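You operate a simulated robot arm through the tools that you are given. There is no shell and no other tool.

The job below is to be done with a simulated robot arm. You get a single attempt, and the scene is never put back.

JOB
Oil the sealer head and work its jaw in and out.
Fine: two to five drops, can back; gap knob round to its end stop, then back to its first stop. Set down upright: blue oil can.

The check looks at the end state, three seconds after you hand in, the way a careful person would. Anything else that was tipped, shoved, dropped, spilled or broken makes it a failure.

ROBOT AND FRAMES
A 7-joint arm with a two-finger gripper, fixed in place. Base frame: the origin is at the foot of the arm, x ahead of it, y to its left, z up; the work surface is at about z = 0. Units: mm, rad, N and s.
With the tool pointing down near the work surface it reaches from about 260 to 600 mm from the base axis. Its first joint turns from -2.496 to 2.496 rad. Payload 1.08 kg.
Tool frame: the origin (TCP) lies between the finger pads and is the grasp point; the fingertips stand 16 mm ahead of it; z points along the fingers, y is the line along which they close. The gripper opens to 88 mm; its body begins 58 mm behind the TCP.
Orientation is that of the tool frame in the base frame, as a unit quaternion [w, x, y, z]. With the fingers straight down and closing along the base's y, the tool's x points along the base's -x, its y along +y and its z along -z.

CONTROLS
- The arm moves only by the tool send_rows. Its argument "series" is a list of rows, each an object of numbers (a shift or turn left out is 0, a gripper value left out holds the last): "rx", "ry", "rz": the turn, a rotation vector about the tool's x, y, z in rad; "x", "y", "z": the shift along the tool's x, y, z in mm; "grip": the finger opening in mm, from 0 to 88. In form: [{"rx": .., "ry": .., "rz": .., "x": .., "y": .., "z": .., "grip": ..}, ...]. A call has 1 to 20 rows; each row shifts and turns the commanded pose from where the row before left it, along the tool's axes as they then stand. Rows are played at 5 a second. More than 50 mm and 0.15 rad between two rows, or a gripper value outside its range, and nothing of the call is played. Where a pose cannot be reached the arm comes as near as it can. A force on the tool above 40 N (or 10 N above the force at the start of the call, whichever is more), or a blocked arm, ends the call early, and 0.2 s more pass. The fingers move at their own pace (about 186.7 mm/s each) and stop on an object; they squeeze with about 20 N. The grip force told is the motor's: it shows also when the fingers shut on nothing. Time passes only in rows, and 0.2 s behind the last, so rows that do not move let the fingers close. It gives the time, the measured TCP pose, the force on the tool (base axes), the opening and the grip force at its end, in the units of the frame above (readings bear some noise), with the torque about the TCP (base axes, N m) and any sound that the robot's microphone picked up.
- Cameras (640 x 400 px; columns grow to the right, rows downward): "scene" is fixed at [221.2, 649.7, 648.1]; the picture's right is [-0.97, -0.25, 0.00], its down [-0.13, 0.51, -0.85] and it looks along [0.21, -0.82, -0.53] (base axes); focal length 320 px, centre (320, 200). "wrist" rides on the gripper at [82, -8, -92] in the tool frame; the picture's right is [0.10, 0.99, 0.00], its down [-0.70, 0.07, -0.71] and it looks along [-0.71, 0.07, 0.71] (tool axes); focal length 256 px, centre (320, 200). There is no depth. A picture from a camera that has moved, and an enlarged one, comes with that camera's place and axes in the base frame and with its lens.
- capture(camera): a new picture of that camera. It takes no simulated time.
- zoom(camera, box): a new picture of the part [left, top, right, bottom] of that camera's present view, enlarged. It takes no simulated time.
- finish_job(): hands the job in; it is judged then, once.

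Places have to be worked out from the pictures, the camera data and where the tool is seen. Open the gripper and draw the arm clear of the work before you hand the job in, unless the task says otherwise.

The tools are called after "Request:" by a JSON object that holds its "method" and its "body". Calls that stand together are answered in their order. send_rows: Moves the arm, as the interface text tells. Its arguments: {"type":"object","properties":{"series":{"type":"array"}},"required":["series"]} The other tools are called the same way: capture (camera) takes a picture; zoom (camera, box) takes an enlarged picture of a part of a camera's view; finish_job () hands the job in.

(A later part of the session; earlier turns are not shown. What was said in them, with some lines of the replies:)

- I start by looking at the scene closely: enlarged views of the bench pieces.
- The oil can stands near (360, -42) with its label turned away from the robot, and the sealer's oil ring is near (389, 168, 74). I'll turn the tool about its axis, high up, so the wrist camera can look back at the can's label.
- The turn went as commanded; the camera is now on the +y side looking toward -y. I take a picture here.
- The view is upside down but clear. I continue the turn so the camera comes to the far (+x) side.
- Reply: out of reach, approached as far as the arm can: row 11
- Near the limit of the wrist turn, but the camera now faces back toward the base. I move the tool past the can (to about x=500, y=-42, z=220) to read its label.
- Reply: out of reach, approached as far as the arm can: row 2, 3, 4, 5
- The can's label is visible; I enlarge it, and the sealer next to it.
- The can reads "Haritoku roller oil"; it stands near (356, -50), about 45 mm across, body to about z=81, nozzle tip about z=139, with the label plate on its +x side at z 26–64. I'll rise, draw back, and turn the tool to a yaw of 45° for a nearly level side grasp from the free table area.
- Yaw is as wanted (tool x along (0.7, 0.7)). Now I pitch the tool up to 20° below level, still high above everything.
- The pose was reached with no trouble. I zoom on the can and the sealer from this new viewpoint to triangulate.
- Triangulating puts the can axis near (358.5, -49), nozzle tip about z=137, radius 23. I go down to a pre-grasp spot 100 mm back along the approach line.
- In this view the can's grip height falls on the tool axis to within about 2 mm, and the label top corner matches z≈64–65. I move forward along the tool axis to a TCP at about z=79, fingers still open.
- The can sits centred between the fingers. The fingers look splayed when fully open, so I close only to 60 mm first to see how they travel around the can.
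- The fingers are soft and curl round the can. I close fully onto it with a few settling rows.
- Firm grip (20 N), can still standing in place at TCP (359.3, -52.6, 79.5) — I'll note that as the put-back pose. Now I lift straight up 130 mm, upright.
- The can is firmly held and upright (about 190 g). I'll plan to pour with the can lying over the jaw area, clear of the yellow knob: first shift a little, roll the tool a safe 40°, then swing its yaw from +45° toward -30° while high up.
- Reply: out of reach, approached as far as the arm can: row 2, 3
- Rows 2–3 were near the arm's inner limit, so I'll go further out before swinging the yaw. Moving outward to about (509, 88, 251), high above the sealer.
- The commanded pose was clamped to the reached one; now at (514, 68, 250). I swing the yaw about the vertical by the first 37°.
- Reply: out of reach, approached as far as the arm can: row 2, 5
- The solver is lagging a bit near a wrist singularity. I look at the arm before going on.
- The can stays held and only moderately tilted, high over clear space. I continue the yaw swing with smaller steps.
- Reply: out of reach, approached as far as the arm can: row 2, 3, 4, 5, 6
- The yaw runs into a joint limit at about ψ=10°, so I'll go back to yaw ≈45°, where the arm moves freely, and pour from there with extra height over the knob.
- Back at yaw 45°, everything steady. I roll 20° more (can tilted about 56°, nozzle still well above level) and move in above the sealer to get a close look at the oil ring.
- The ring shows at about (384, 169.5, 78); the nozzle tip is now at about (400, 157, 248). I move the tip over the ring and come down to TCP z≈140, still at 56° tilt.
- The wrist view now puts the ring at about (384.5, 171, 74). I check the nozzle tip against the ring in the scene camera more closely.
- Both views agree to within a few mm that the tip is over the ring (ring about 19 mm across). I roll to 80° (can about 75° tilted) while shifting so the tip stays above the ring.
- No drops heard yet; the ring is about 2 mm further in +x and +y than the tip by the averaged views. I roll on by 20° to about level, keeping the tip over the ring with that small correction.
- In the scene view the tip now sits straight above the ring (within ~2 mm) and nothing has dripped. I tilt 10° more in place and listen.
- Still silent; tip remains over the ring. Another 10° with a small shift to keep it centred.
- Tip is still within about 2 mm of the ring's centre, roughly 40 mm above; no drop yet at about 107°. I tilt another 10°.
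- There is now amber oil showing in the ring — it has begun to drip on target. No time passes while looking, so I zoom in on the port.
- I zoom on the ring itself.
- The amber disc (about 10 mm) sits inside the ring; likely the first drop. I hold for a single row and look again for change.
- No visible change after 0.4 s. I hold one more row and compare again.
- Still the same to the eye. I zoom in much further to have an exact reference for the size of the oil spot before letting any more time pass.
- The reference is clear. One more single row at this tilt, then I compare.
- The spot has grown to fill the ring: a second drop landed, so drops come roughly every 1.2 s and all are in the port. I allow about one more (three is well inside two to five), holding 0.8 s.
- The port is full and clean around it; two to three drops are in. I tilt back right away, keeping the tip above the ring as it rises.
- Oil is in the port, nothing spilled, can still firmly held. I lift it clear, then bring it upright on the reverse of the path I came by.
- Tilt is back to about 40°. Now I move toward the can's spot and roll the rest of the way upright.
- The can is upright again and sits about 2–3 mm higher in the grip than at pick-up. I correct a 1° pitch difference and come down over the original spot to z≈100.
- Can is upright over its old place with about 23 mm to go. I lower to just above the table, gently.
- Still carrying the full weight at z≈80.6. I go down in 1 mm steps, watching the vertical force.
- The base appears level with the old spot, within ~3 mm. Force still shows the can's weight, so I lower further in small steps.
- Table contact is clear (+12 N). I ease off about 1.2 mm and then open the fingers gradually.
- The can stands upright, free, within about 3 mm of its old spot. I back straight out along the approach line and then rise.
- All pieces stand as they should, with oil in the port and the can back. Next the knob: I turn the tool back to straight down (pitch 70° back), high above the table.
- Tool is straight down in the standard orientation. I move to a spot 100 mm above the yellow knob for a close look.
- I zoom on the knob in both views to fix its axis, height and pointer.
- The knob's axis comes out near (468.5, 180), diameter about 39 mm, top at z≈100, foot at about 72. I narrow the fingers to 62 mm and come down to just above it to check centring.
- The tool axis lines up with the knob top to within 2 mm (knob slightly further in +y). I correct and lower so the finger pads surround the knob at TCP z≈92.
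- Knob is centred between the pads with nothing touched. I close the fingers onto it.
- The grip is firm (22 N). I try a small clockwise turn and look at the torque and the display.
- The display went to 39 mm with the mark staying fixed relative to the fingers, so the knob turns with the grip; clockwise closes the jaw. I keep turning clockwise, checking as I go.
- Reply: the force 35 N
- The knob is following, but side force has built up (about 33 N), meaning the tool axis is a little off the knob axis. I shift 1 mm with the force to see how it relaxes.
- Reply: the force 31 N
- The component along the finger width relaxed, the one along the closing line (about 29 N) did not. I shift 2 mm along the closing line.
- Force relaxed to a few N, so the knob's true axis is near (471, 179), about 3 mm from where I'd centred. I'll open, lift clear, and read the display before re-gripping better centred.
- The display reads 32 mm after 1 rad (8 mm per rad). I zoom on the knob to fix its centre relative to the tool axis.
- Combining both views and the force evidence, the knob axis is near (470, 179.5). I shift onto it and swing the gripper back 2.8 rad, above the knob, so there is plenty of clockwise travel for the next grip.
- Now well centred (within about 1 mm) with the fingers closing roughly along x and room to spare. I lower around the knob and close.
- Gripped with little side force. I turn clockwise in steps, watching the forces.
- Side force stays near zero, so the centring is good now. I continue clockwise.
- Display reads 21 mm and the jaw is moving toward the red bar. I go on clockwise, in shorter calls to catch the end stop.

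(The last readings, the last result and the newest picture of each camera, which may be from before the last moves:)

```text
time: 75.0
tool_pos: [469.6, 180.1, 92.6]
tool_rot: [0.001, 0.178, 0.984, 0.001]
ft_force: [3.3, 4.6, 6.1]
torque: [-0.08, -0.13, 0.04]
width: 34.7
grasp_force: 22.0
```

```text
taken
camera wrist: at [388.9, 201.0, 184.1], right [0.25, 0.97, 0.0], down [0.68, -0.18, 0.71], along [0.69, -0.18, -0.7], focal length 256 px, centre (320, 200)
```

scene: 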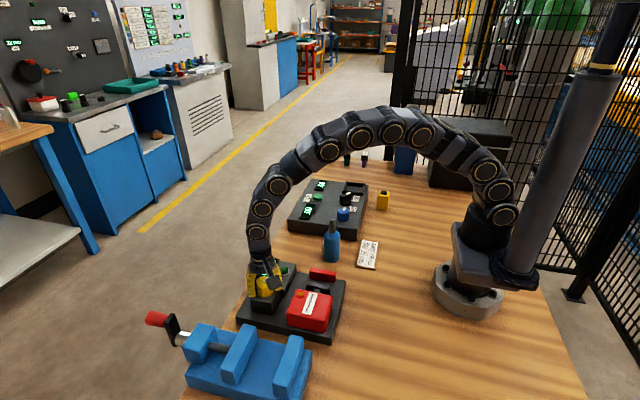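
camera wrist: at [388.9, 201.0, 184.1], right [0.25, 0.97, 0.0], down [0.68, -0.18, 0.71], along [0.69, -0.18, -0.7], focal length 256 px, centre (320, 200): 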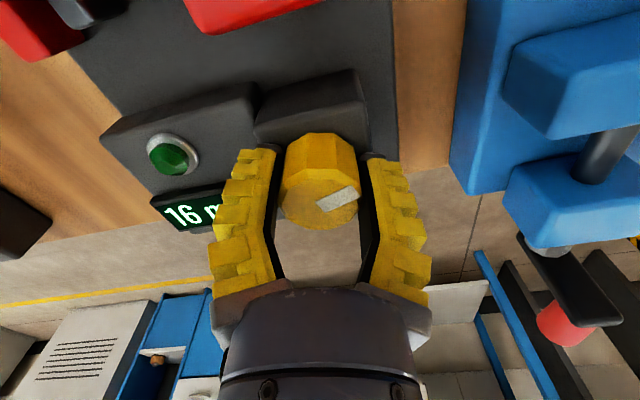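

Display 16 mm, torque small, no stop yet. I continue clockwise.

Request:
{"method": "send_rows", "body": {"series": [{"rz": 0.12}, {"rz": 0.12}, {"rz": 0.12}, {"rz": 0.12}]}}

Request:
{"method": "capture", "body": {"camera": "wrist"}}

Request:
{"method": "zoom", "body": {"camera": "scene", "box": [240, 230, 350, 310]}}

```text
time: 76.0
tool_pos: [469.3, 179.4, 93.1]
tool_rot: [0.002, 0.407, 0.913, 0.001]
ft_force: [7.4, 7.0, 0.9]
torque: [0.08, 0.13, 0.02]
width: 34.2
grasp_force: 22.3
```

```text
taken
camera wrist: at [407.6, 235.4, 184.0], right [0.67, 0.74, 0.0], down [0.52, -0.47, 0.71], along [0.53, -0.48, -0.7], focal length 256 px, centre (320, 200)
```

wrist: 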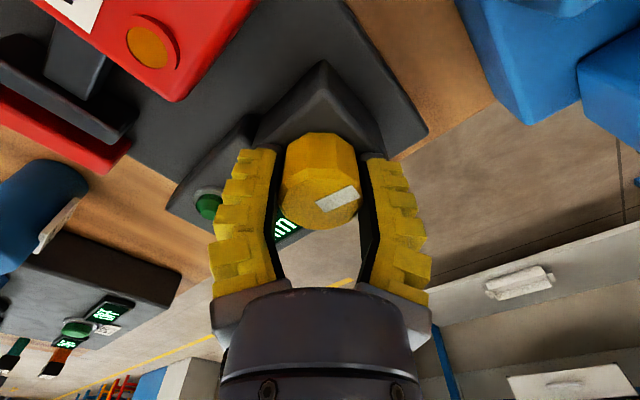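

```text
5.00 times, centred on (295, 270) of scene
camera zoom: at [221.2, 649.7, 648.1], right [-0.97, -0.25, 0.0], down [-0.13, 0.51, -0.85], along [0.21, -0.82, -0.53], focal length 1600 px, centre (445, -150)
```

zoom: 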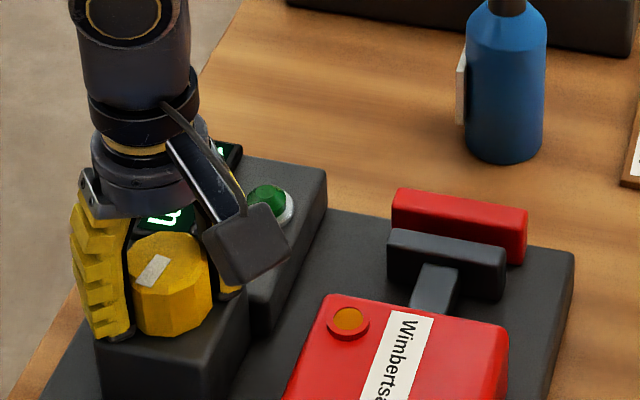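

The jaw is now close to the red bar; still turning freely. I continue.

Request:
{"method": "send_rows", "body": {"series": [{"rz": 0.12}, {"rz": 0.12}, {"rz": 0.12}, {"rz": 0.12}]}}

Request:
{"method": "capture", "body": {"camera": "wrist"}}

Request:
{"method": "zoom", "body": {"camera": "scene", "box": [240, 230, 350, 310]}}

```text
time: 77.0
tool_pos: [470.0, 180.8, 91.6]
tool_rot: [0.002, 0.612, 0.791, 0.0]
ft_force: [11.4, 13.2, -3.3]
torque: [-0.15, -0.05, 0.5]
width: 35.1
grasp_force: 21.9
```

```text
taken
camera wrist: at [439.7, 258.2, 184.2], right [0.94, 0.35, 0.0], down [0.24, -0.66, 0.71], along [0.25, -0.66, -0.7], focal length 256 px, centre (320, 200)
```

wrist: 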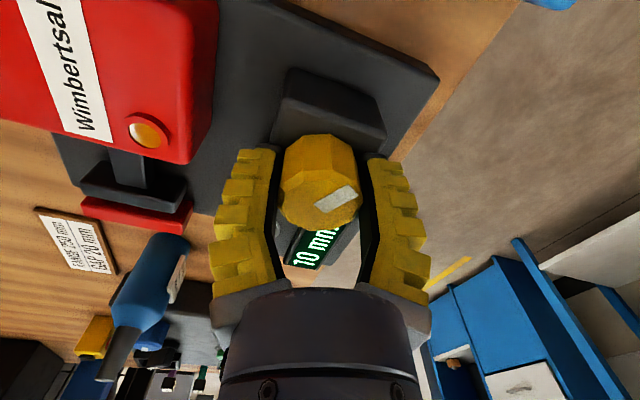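

```text
5.00 times, centred on (295, 270) of scene
camera zoom: at [221.2, 649.7, 648.1], right [-0.97, -0.25, 0.0], down [-0.13, 0.51, -0.85], along [0.21, -0.82, -0.53], focal length 1600 px, centre (445, -150)
```

zoom: 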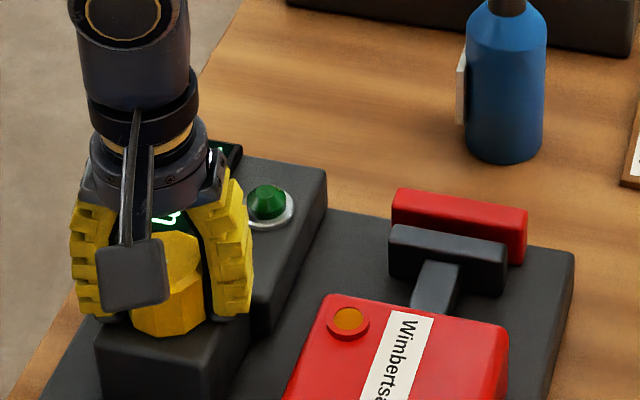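

Display reads 10 mm and the torque has jumped to 0.5 N·m: that looks like the end stop. I nudge a touch more to confirm.

Request:
{"method": "send_rows", "body": {"series": [{"rz": 0.08}, {}]}}

Request:
{"method": "zoom", "body": {"camera": "wrist", "box": [260, 120, 380, 280]}}

```text
time: 77.6
tool_pos: [469.2, 181.3, 92.4]
tool_rot: [0.001, 0.643, 0.766, 0.001]
ft_force: [13.2, 20.0, -3.3]
torque: [-0.36, 0.05, 0.29]
width: 33.9
grasp_force: 22.2
```

```text
2.50 times, centred on (320, 200) of wrist
camera zoom: at [446.1, 260.1, 184.6], right [0.96, 0.27, 0.0], down [0.19, -0.68, 0.71], along [0.2, -0.68, -0.7], focal length 640 px, centre (320, 200)
```

zoom: 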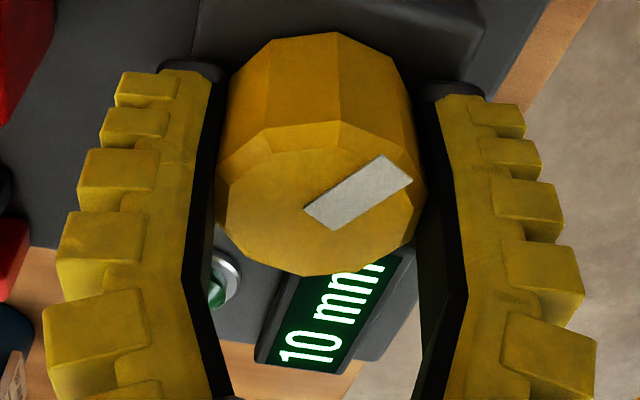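

Still 10 mm while the gripper advanced and slipped slightly on the knob — consistent with the stop. One more small push for certainty.

Request:
{"method": "send_rows", "body": {"series": [{"rz": 0.1}, {}]}}

Request:
{"method": "zoom", "body": {"camera": "wrist", "box": [260, 120, 380, 280]}}

```text
time: 78.2
tool_pos: [469.6, 180.0, 93.3]
tool_rot: [0.001, 0.681, 0.733, 0.0]
ft_force: [11.7, 14.0, 1.7]
torque: [-0.31, -0.05, 0.34]
width: 33.3
grasp_force: 22.6
```

```text
2.50 times, centred on (320, 200) of wrist
camera zoom: at [454.2, 260.9, 184.4], right [0.98, 0.18, 0.0], down [0.12, -0.69, 0.71], along [0.13, -0.7, -0.7], focal length 640 px, centre (320, 200)
```

zoom: 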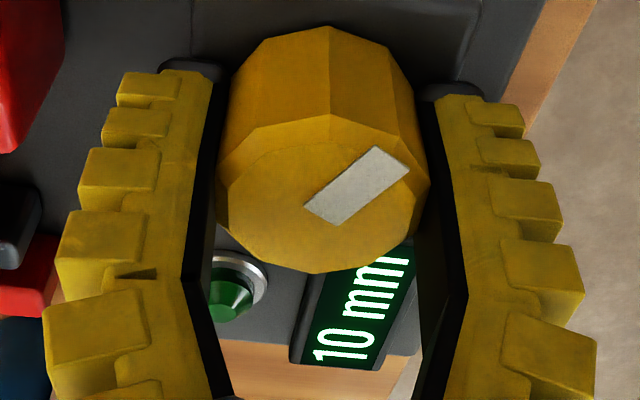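

The end stop is confirmed (10 mm holds, knob slips in the fingers). Now I turn counter-clockwise back toward the first stop.

Request:
{"method": "send_rows", "body": {"series": [{"rz": -0.1}, {"rz": -0.12}, {"rz": -0.12}, {"rz": -0.12}, {"rz": -0.12}]}}

Request:
{"method": "capture", "body": {"camera": "wrist"}}

```text
time: 79.4
tool_pos: [470.2, 179.4, 92.4]
tool_rot: [0.002, 0.441, 0.897, 0.001]
ft_force: [17.5, 8.1, 1.0]
torque: [0.06, 0.07, -0.02]
width: 33.0
grasp_force: 22.2
```

```text
taken
camera wrist: at [412.1, 239.7, 184.3], right [0.73, 0.69, 0.0], down [0.48, -0.51, 0.71], along [0.49, -0.52, -0.7], focal length 256 px, centre (320, 200)
```

wrist: 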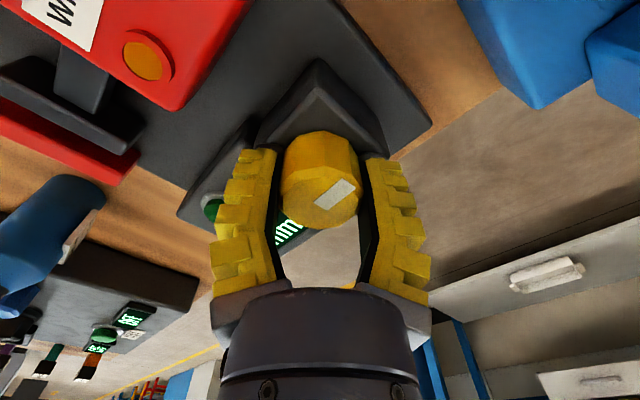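

Turning back freely; some side force along the closing line, so I add a small shift to relieve it while continuing.

Request:
{"method": "send_rows", "body": {"series": [{"y": 0.8, "rz": -0.1}, {"y": 0.4, "rz": -0.12}, {"rz": -0.12}, {"rz": -0.12}, {"rz": -0.12}]}}

Request:
{"method": "capture", "body": {"camera": "wrist"}}

```text
time: 80.6
tool_pos: [470.0, 180.1, 92.5]
tool_rot: [0.001, 0.166, 0.986, -0.002]
ft_force: [3.4, -1.4, 9.0]
torque: [0.09, 0.18, 0.01]
width: 33.1
grasp_force: 21.8
```

```text
taken
camera wrist: at [388.9, 199.2, 184.3], right [0.23, 0.97, 0.0], down [0.69, -0.16, 0.71], along [0.69, -0.16, -0.7], focal length 256 px, centre (320, 200)
```

wrist: 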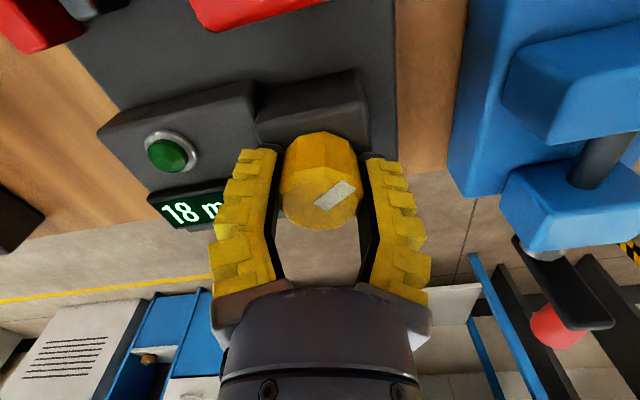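

18 mm and forces are low. I continue counter-clockwise.

Request:
{"method": "send_rows", "body": {"series": [{"rz": -0.12}, {"rz": -0.12}, {"rz": -0.12}, {"rz": -0.12}, {"rz": -0.12}, {"rz": -0.12}, {"rz": -0.12}]}}

Request:
{"method": "capture", "body": {"camera": "wrist"}}

```text
time: 82.2
tool_pos: [469.4, 180.6, 93.3]
tool_rot: [-0.001, -0.25, 0.968, -0.002]
ft_force: [-8.2, -11.2, 10.5]
torque: [-0.03, 0.02, -0.03]
width: 33.1
grasp_force: 21.8
```

```text
taken
camera wrist: at [401.6, 133.3, 184.3], right [-0.57, 0.82, 0.0], down [0.58, 0.41, 0.71], along [0.58, 0.4, -0.71], focal length 256 px, centre (320, 200)
```

wrist: 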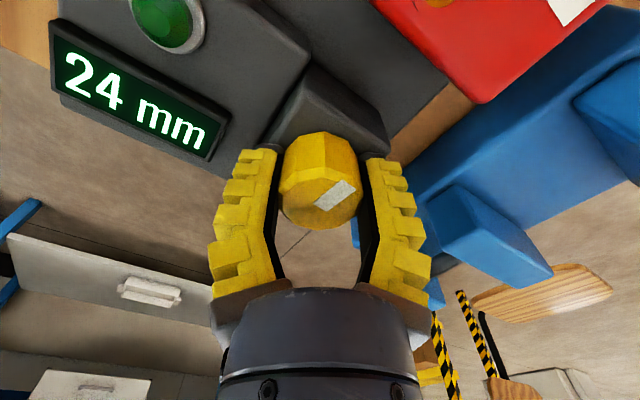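

24 mm. I continue with a small centring shift.

Request:
{"method": "send_rows", "body": {"series": [{"x": 0.5, "y": -0.3, "rz": -0.1}, {"x": 0.2, "y": -0.2, "rz": -0.12}, {"rz": -0.12}, {"rz": -0.12}, {"rz": -0.12}, {"rz": -0.12}]}}

Request:
{"method": "capture", "body": {"camera": "wrist"}}

```text
time: 83.6
tool_pos: [469.4, 180.5, 93.2]
tool_rot: [0.0, -0.569, 0.823, 0.0]
ft_force: [-8.4, -6.4, 5.5]
torque: [0.44, -0.09, 0.0]
width: 33.1
grasp_force: 21.7
```

```text
taken
camera wrist: at [447.6, 100.9, 184.2], right [-0.97, 0.26, 0.0], down [0.18, 0.68, 0.71], along [0.18, 0.68, -0.71], focal length 256 px, centre (320, 200)
```

wrist: 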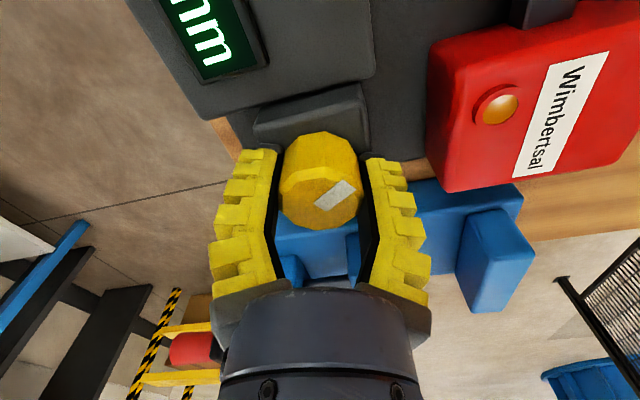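

Turning freely; about 30 mm by the angle. I continue counter-clockwise.

Request:
{"method": "send_rows", "body": {"series": [{"rz": -0.12}, {"rz": -0.12}, {"rz": -0.12}, {"rz": -0.12}, {"rz": -0.12}]}}

Request:
{"method": "capture", "body": {"camera": "wrist"}}

Request:
{"method": "zoom", "body": {"camera": "scene", "box": [240, 230, 350, 310]}}

```text
time: 84.8
tool_pos: [469.7, 180.3, 92.4]
tool_rot: [0.0, 0.786, -0.618, 0.001]
ft_force: [-4.3, 1.2, -1.6]
torque: [-0.13, -0.08, -0.01]
width: 33.2
grasp_force: 22.2
```

```text
taken
camera wrist: at [496.2, 102.8, 184.3], right [-0.94, -0.33, 0.0], down [-0.24, 0.67, 0.71], along [-0.24, 0.67, -0.71], focal length 256 px, centre (320, 200)
```

wrist: 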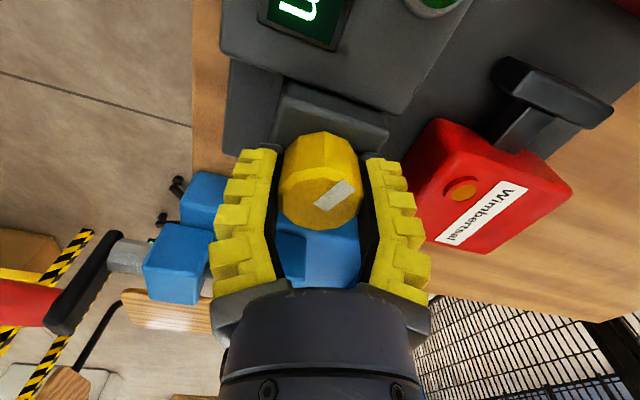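

```text
5.00 times, centred on (295, 270) of scene
camera zoom: at [221.2, 649.7, 648.1], right [-0.97, -0.25, 0.0], down [-0.13, 0.51, -0.85], along [0.21, -0.82, -0.53], focal length 1600 px, centre (445, -150)
```

zoom: 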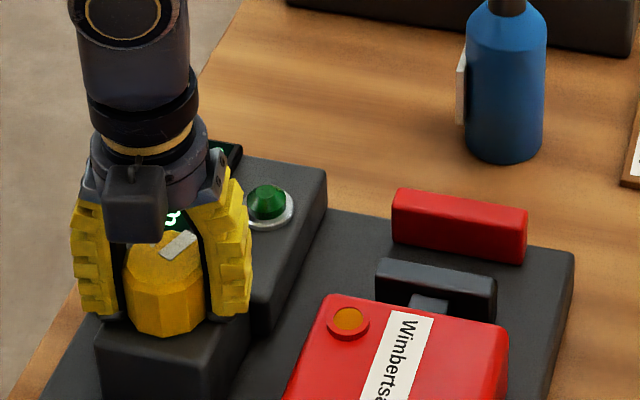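

The jaw is opening again (display in the thirties). I continue in shorter calls, watching for the first stop.

Request:
{"method": "send_rows", "body": {"series": [{"rz": -0.12}, {"rz": -0.12}, {"rz": -0.12}, {"rz": -0.12}]}}

Request:
{"method": "zoom", "body": {"camera": "scene", "box": [240, 230, 350, 310]}}

Request:
{"method": "capture", "body": {"camera": "wrist"}}

```text
time: 85.8
tool_pos: [470.2, 180.4, 93.0]
tool_rot: [0.001, 0.911, -0.413, 0.0]
ft_force: [-7.2, 2.5, -2.7]
torque: [0.4, 0.12, -0.02]
width: 33.1
grasp_force: 22.2
```

```text
5.00 times, centred on (295, 270) of scene
camera zoom: at [221.2, 649.7, 648.1], right [-0.97, -0.25, 0.0], down [-0.13, 0.51, -0.85], along [0.21, -0.82, -0.53], focal length 1600 px, centre (445, -150)
```

zoom: 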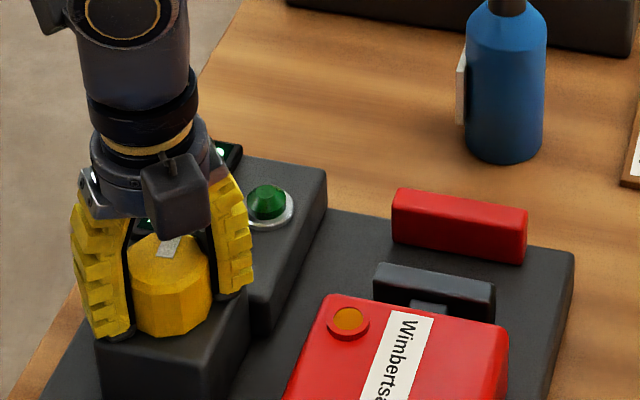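

```text
taken
camera wrist: at [529.1, 124.3, 184.4], right [-0.68, -0.73, 0.0], down [-0.52, 0.48, 0.71], along [-0.52, 0.48, -0.71], focal length 256 px, centre (320, 200)
```

wrist: 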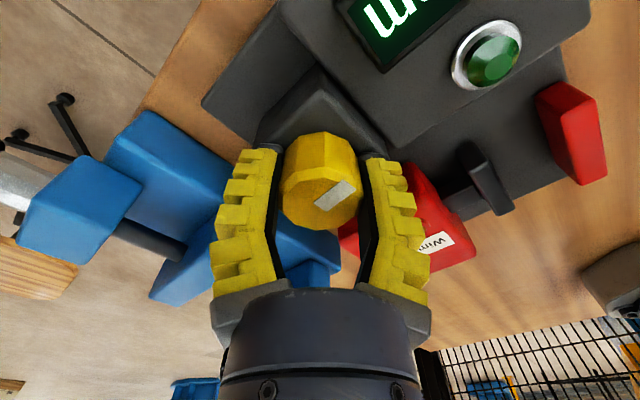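

About 38 mm by angle, torque still low. I turn on in smaller steps to feel the stop.

Request:
{"method": "send_rows", "body": {"series": [{"rz": -0.1}, {"rz": -0.1}, {"rz": -0.08}]}}

Request:
{"method": "capture", "body": {"camera": "wrist"}}

Request:
{"method": "zoom", "body": {"camera": "scene", "box": [240, 230, 350, 310]}}

```text
time: 86.6
tool_pos: [469.8, 180.6, 94.1]
tool_rot: [0.001, 0.959, -0.282, 0.0]
ft_force: [-13.6, 1.7, 0.5]
torque: [-0.05, -0.16, 0.03]
width: 32.9
grasp_force: 21.9
```

```text
taken
camera wrist: at [542.3, 143.1, 184.4], right [-0.45, -0.89, 0.0], down [-0.63, 0.32, 0.71], along [-0.63, 0.32, -0.71], focal length 256 px, centre (320, 200)
```

wrist: 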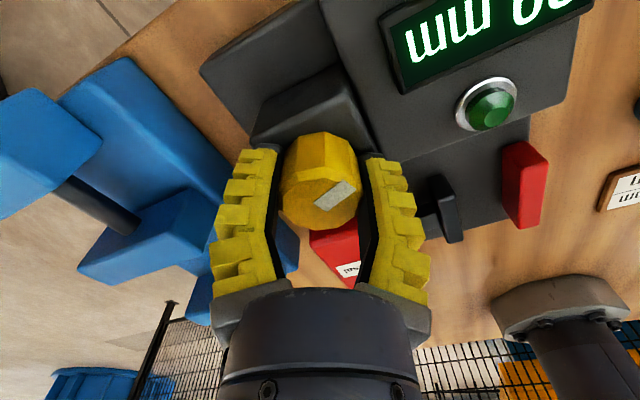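

```text
5.00 times, centred on (295, 270) of scene
camera zoom: at [221.2, 649.7, 648.1], right [-0.97, -0.25, 0.0], down [-0.13, 0.51, -0.85], along [0.21, -0.82, -0.53], focal length 1600 px, centre (445, -150)
```

zoom: 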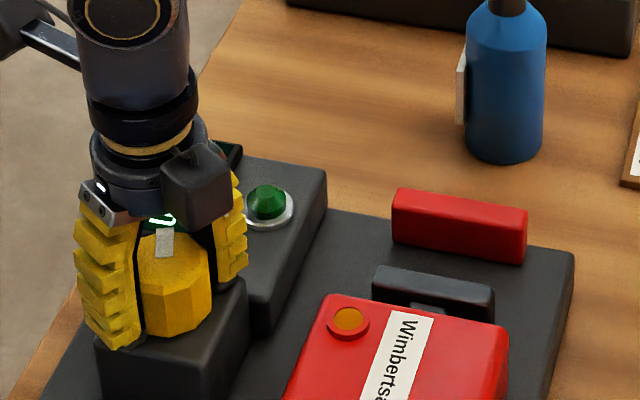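

I zoom on the display; torque is still low so the stop is not reached yet.

Request:
{"method": "zoom", "body": {"camera": "wrist", "box": [360, 0, 600, 150]}}

```text
2.67 times, centred on (480, 75) of wrist
camera zoom: at [542.3, 143.1, 184.4], right [-0.45, -0.89, 0.0], down [-0.63, 0.32, 0.71], along [-0.63, 0.32, -0.71], focal length 683 px, centre (-107, 533)
```

zoom: 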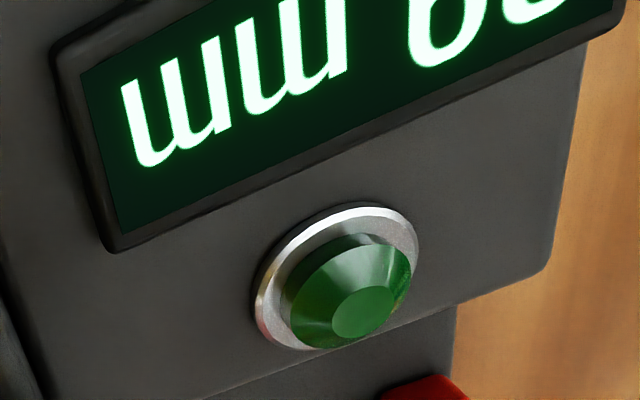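

It reads 39 mm. I turn on a little further to reach the stop.

Request:
{"method": "send_rows", "body": {"series": [{"rz": -0.08}, {"rz": -0.08}]}}

Request:
{"method": "zoom", "body": {"camera": "wrist", "box": [360, 0, 600, 150]}}

Request:
{"method": "zoom", "body": {"camera": "wrist", "box": [260, 120, 380, 280]}}

```text
time: 87.2
tool_pos: [470.5, 178.9, 93.2]
tool_rot: [0.001, 0.979, -0.205, 0.001]
ft_force: [-10.3, 4.2, -0.6]
torque: [0.11, 0.06, -0.06]
width: 33.3
grasp_force: 22.0
```

```text
2.67 times, centred on (480, 75) of wrist
camera zoom: at [547.2, 155.0, 184.4], right [-0.31, -0.95, 0.0], down [-0.67, 0.22, 0.71], along [-0.67, 0.22, -0.71], focal length 683 px, centre (-107, 533)
```

zoom: 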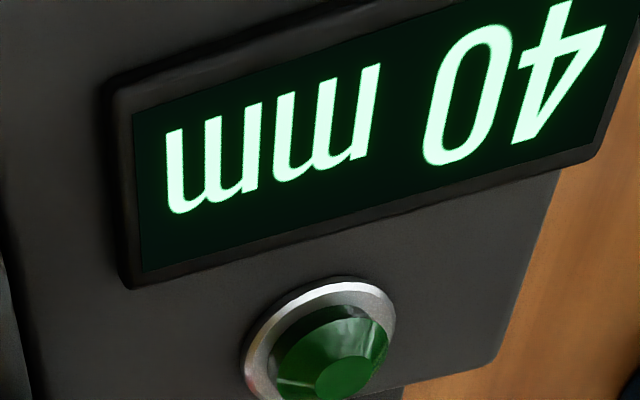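

```text
2.50 times, centred on (320, 200) of wrist
camera zoom: at [547.2, 155.0, 184.4], right [-0.31, -0.95, 0.0], down [-0.67, 0.22, 0.71], along [-0.67, 0.22, -0.71], focal length 640 px, centre (320, 200)
```

zoom: 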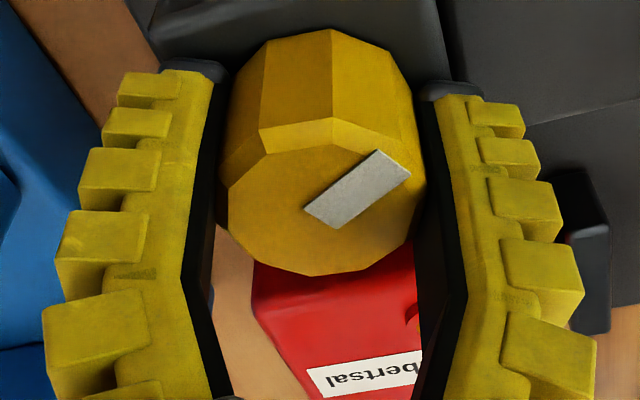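

40 mm, but the torque is only -0.06 N·m. I turn a bit more to find whether this is the stop or it continues.

Request:
{"method": "send_rows", "body": {"series": [{"rz": -0.07}, {"rz": -0.07}]}}

Request:
{"method": "zoom", "body": {"camera": "wrist", "box": [360, 0, 600, 150]}}

Request:
{"method": "zoom", "body": {"camera": "wrist", "box": [260, 120, 380, 280]}}

```text
time: 87.8
tool_pos: [471.6, 178.7, 92.6]
tool_rot: [0.0, 0.991, -0.137, 0.003]
ft_force: [1.7, -0.5, -6.6]
torque: [0.0, -0.08, -0.11]
width: 34.2
grasp_force: 21.9
```

```text
2.67 times, centred on (480, 75) of wrist
camera zoom: at [551.1, 165.2, 185.2], right [-0.17, -0.99, 0.0], down [-0.7, 0.12, 0.71], along [-0.69, 0.12, -0.71], focal length 683 px, centre (-107, 533)
```

zoom: 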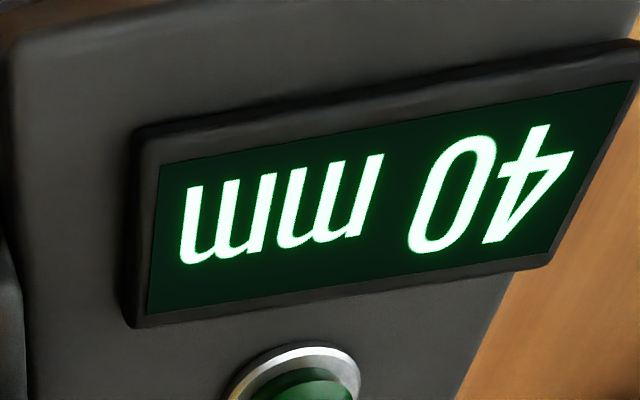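

```text
2.50 times, centred on (320, 200) of wrist
camera zoom: at [551.1, 165.2, 185.2], right [-0.17, -0.99, 0.0], down [-0.7, 0.12, 0.71], along [-0.69, 0.12, -0.71], focal length 640 px, centre (320, 200)
```

zoom: 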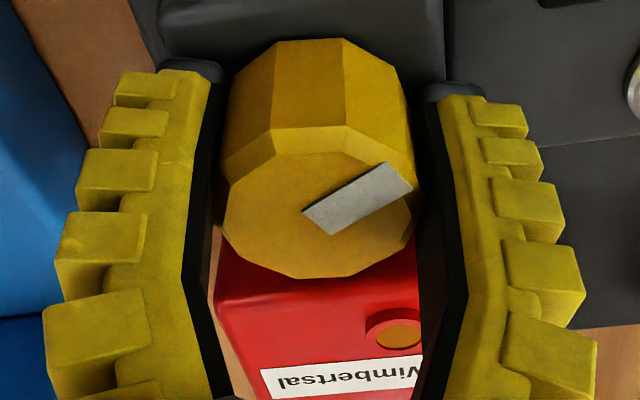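

The display holds at 40 mm while the mark lags in the grip: the knob is on its first stop. One last small push to make sure it sits there.

Request:
{"method": "send_rows", "body": {"series": [{"rz": -0.08}, {}]}}

Request:
{"method": "zoom", "body": {"camera": "wrist", "box": [360, 0, 600, 150]}}

Request:
{"method": "zoom", "body": {"camera": "wrist", "box": [260, 120, 380, 280]}}

```text
time: 88.4
tool_pos: [471.1, 178.9, 92.6]
tool_rot: [0.0, 0.995, -0.096, 0.002]
ft_force: [4.4, -0.2, -1.0]
torque: [-0.02, -0.24, 0.07]
width: 34.6
grasp_force: 21.5
```

```text
2.67 times, centred on (480, 75) of wrist
camera zoom: at [551.6, 172.5, 185.4], right [-0.09, -1.0, 0.0], down [-0.71, 0.07, 0.71], along [-0.7, 0.06, -0.71], focal length 683 px, centre (-107, 533)
```

zoom: 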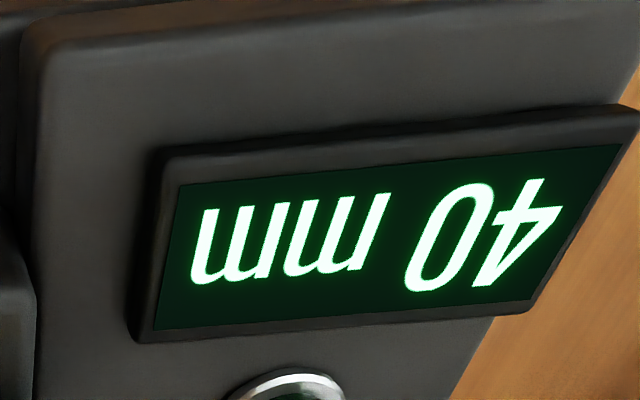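

```text
2.50 times, centred on (320, 200) of wrist
camera zoom: at [551.6, 172.5, 185.4], right [-0.09, -1.0, 0.0], down [-0.71, 0.07, 0.71], along [-0.7, 0.06, -0.71], focal length 640 px, centre (320, 200)
```

zoom: 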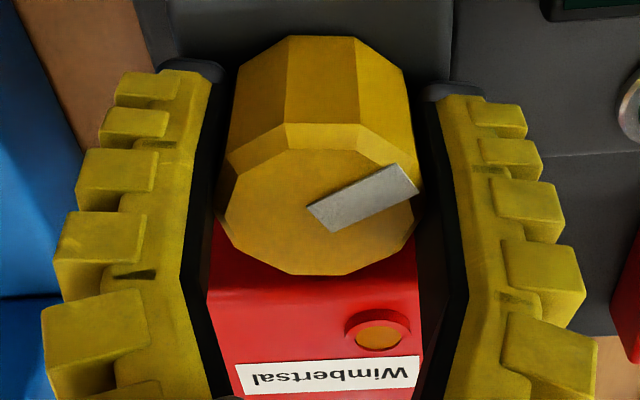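

The stop is certain at 40 mm. I open the fingers gently and rise straight up.

Request:
{"method": "send_rows", "body": {"series": [{"grip": 42}, {"grip": 52}, {"grip": 62}, {}, {"z": -15}, {"z": -30}, {"z": -35}, {"z": -35}]}}

Request:
{"method": "capture", "body": {"camera": "wrist"}}

Request:
{"method": "capture", "body": {"camera": "scene"}}

```text
time: 90.2
tool_pos: [471.0, 180.0, 209.6]
tool_rot: [0.001, 0.995, -0.097, 0.002]
ft_force: [0.0, -0.3, 0.4]
torque: [-0.01, 0.01, -0.02]
width: 65.6
grasp_force: 2.6
```

```text
taken
camera wrist: at [551.3, 172.8, 300.3], right [-0.09, -1.0, 0.0], down [-0.7, 0.07, 0.71], along [-0.7, 0.06, -0.71], focal length 256 px, centre (320, 200)
```

wrist: 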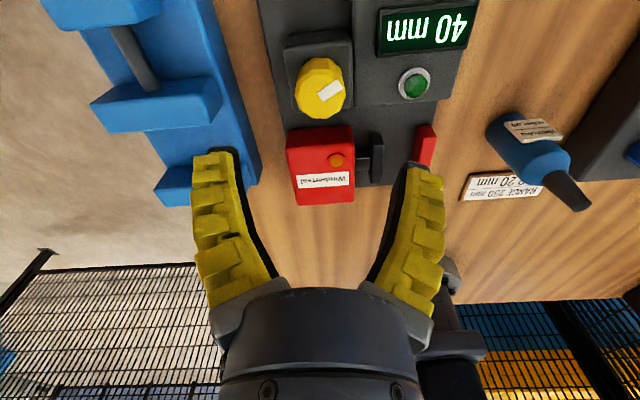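

```text
taken
```

scene: 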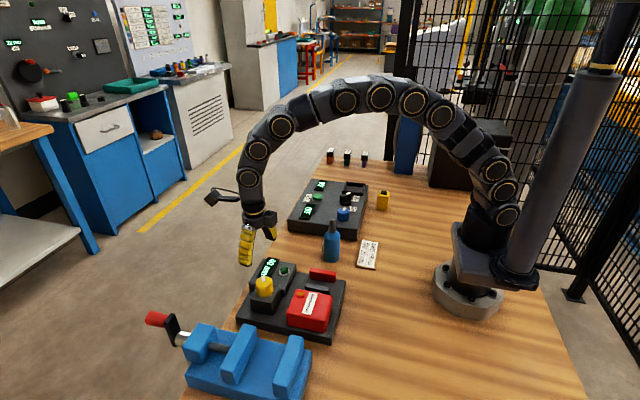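

The knob rests at 40 mm with oil in the port. I inspect the pieces closely before drawing clear.

Request:
{"method": "zoom", "body": {"camera": "scene", "box": [220, 220, 380, 340]}}

Request:
{"method": "zoom", "body": {"camera": "scene", "box": [270, 140, 430, 240]}}

Request:
{"method": "send_rows", "body": {"series": [{"z": -40, "grip": 88}, {"z": -40}, {"z": -40}, {"z": -40}, {"z": -30}, {"rz": 0.147}, {"rz": 0.147}, {"rz": 0.147}, {"rz": 0.147}, {"rz": 0.147}, {"rz": 0.147}, {"rz": 0.147}, {"rz": 0.147}, {"rz": 0.147}, {"rz": 0.147}]}}

```text
3.33 times, centred on (300, 280) of scene
camera zoom: at [221.2, 649.7, 648.1], right [-0.97, -0.25, 0.0], down [-0.13, 0.51, -0.85], along [0.21, -0.82, -0.53], focal length 1066 px, centre (387, -67)
```

zoom: 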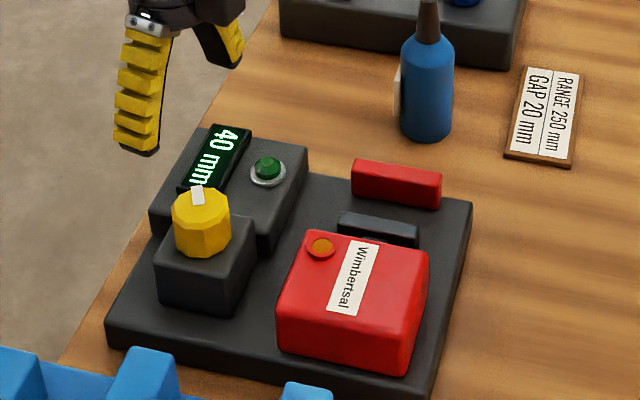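

```text
4.00 times, centred on (350, 190) of scene
camera zoom: at [221.2, 649.7, 648.1], right [-0.97, -0.25, 0.0], down [-0.13, 0.51, -0.85], along [0.21, -0.82, -0.53], focal length 1280 px, centre (200, 240)
```

zoom: 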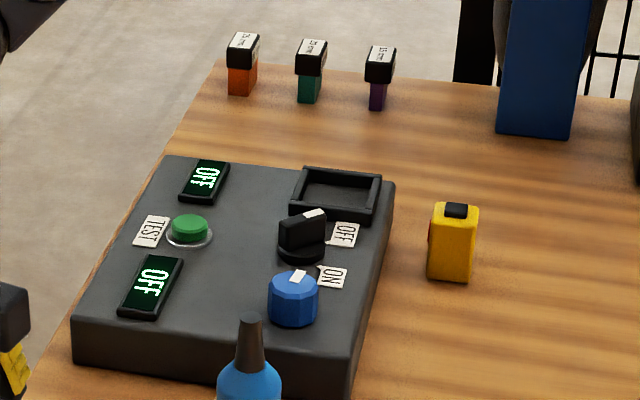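

```text
time: 93.4
tool_pos: [469.4, 181.8, 397.0]
tool_rot: [0.0, -0.671, 0.741, -0.002]
ft_force: [0.0, -0.2, -0.2]
torque: [-0.05, 0.01, 0.02]
width: 88.1
grasp_force: 0.1
```

Everything is in order: panel untouched, can upright, knob at its first stop. I finish swinging the wrist back and draw the arm to its starting place.

Request:
{"method": "send_rows", "body": {"series": [{"rz": 0.147}, {"rz": 0.147}, {"rz": 0.147}, {"rz": 0.147}, {"rz": 0.147}, {"rz": 0.147}, {"rz": 0.147}, {"rz": 0.147}, {"rz": 0.147}, {"rz": 0.147}, {"x": 23, "y": -21, "z": -10}, {"x": 23, "y": -21, "z": -10}, {"x": 23, "y": -21, "z": -10}, {"x": 23, "y": -21, "z": -10}]}}

Request:
{"method": "capture", "body": {"camera": "scene"}}

Request:
{"method": "capture", "body": {"camera": "wrist"}}

```text
time: 96.4
tool_pos: [378.4, 95.4, 437.9]
tool_rot: [0.001, -0.003, 1.0, -0.001]
ft_force: [-0.1, -0.2, -0.2]
torque: [0.0, -0.01, -0.03]
width: 87.9
grasp_force: 0.2
```

```text
taken
```

scene: 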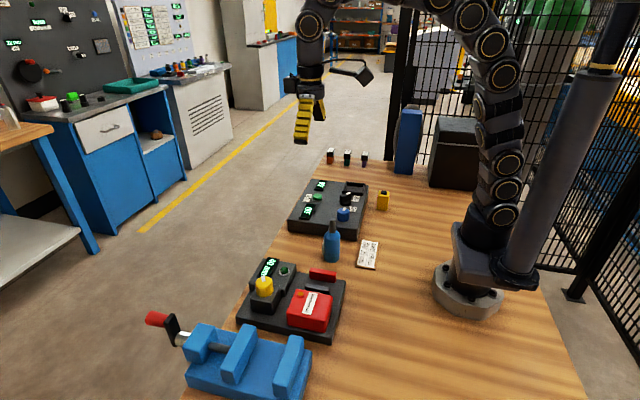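

```text
taken
camera wrist: at [294.3, 87.0, 529.3], right [-0.11, 0.99, 0.0], down [0.7, 0.08, 0.71], along [0.71, 0.08, -0.7], focal length 256 px, centre (320, 200)
```

wrist: 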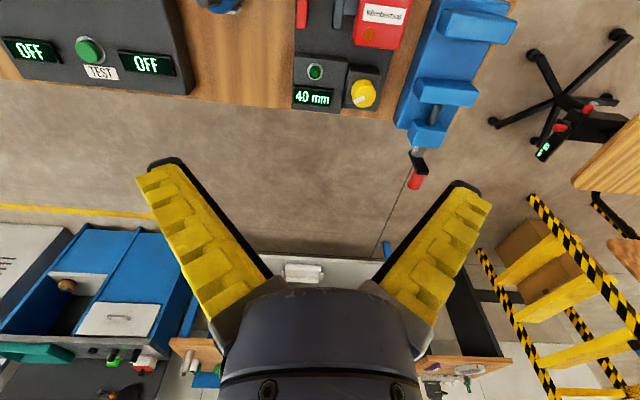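

The arm is back at its start pose with the gripper open. A last close check of the knob and port against the first pictures.

Request:
{"method": "zoom", "body": {"camera": "wrist", "box": [280, 0, 440, 120]}}

Request:
{"method": "zoom", "body": {"camera": "scene", "box": [300, 200, 380, 270]}}

Request:
{"method": "zoom", "body": {"camera": "scene", "box": [288, 286, 314, 302]}}

```text
3.33 times, centred on (360, 60) of wrist
camera zoom: at [294.3, 87.0, 529.3], right [-0.11, 0.99, 0.0], down [0.7, 0.08, 0.71], along [0.71, 0.08, -0.7], focal length 853 px, centre (187, 667)
```

zoom: 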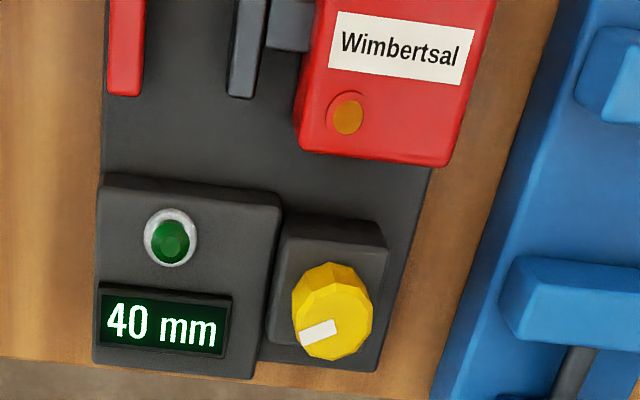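

```text
5.71 times, centred on (340, 235) of scene
camera zoom: at [221.2, 649.7, 648.1], right [-0.97, -0.25, 0.0], down [-0.13, 0.51, -0.85], along [0.21, -0.82, -0.53], focal length 1828 px, centre (206, 0)
```

zoom: 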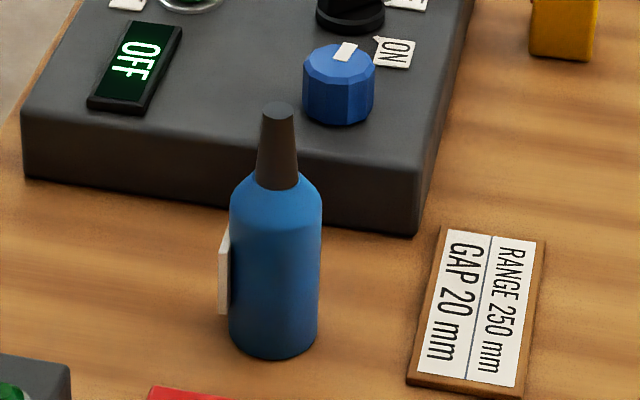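

```text
16.00 times, centred on (301, 294) of scene
camera zoom: at [221.2, 649.7, 648.1], right [-0.97, -0.25, 0.0], down [-0.13, 0.51, -0.85], along [0.21, -0.82, -0.53], focal length 5119 px, centre (624, -1304)
```

zoom: 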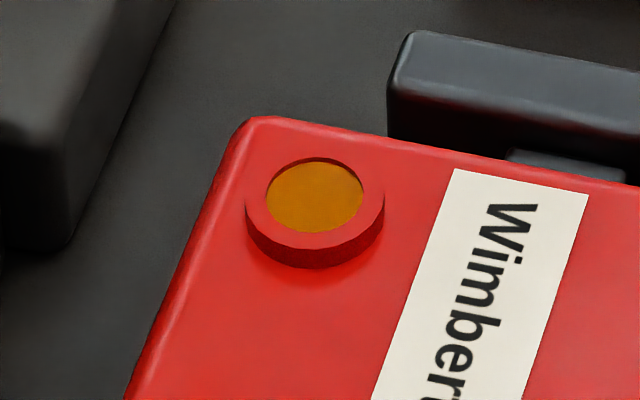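

The port holds its oil with nothing spilled, the can stands upright in its place, the knob has been to its 10 mm end stop and is back on its 40 mm first stop, and the arm is clear with the gripper open. I hand the job in.

Request:
{"method": "finish_job", "body": {}}

```text
The job is handed in.
```

The sealer head is oiled, its jaw has been worked in and out, and I've handed the job in; no result came back.

- **Oil:** I saw two drops land in the port. A third may have followed, because the port looked full by then and I couldn't tell. The last close-up shows no oil outside the port.
- **Can:** it is back upright within about 3 mm of where it stood.
- **Knob:** I turned it clockwise from 40 mm to the end stop at 10 mm, where the reading held while the fingers slipped. I then brought it back counter-clockwise to its first stop at 40 mm.
- **Surroundings:** the control panel, card and vise look undisturbed in the last pictures. The gripper is open and the arm is back at its starting pose.
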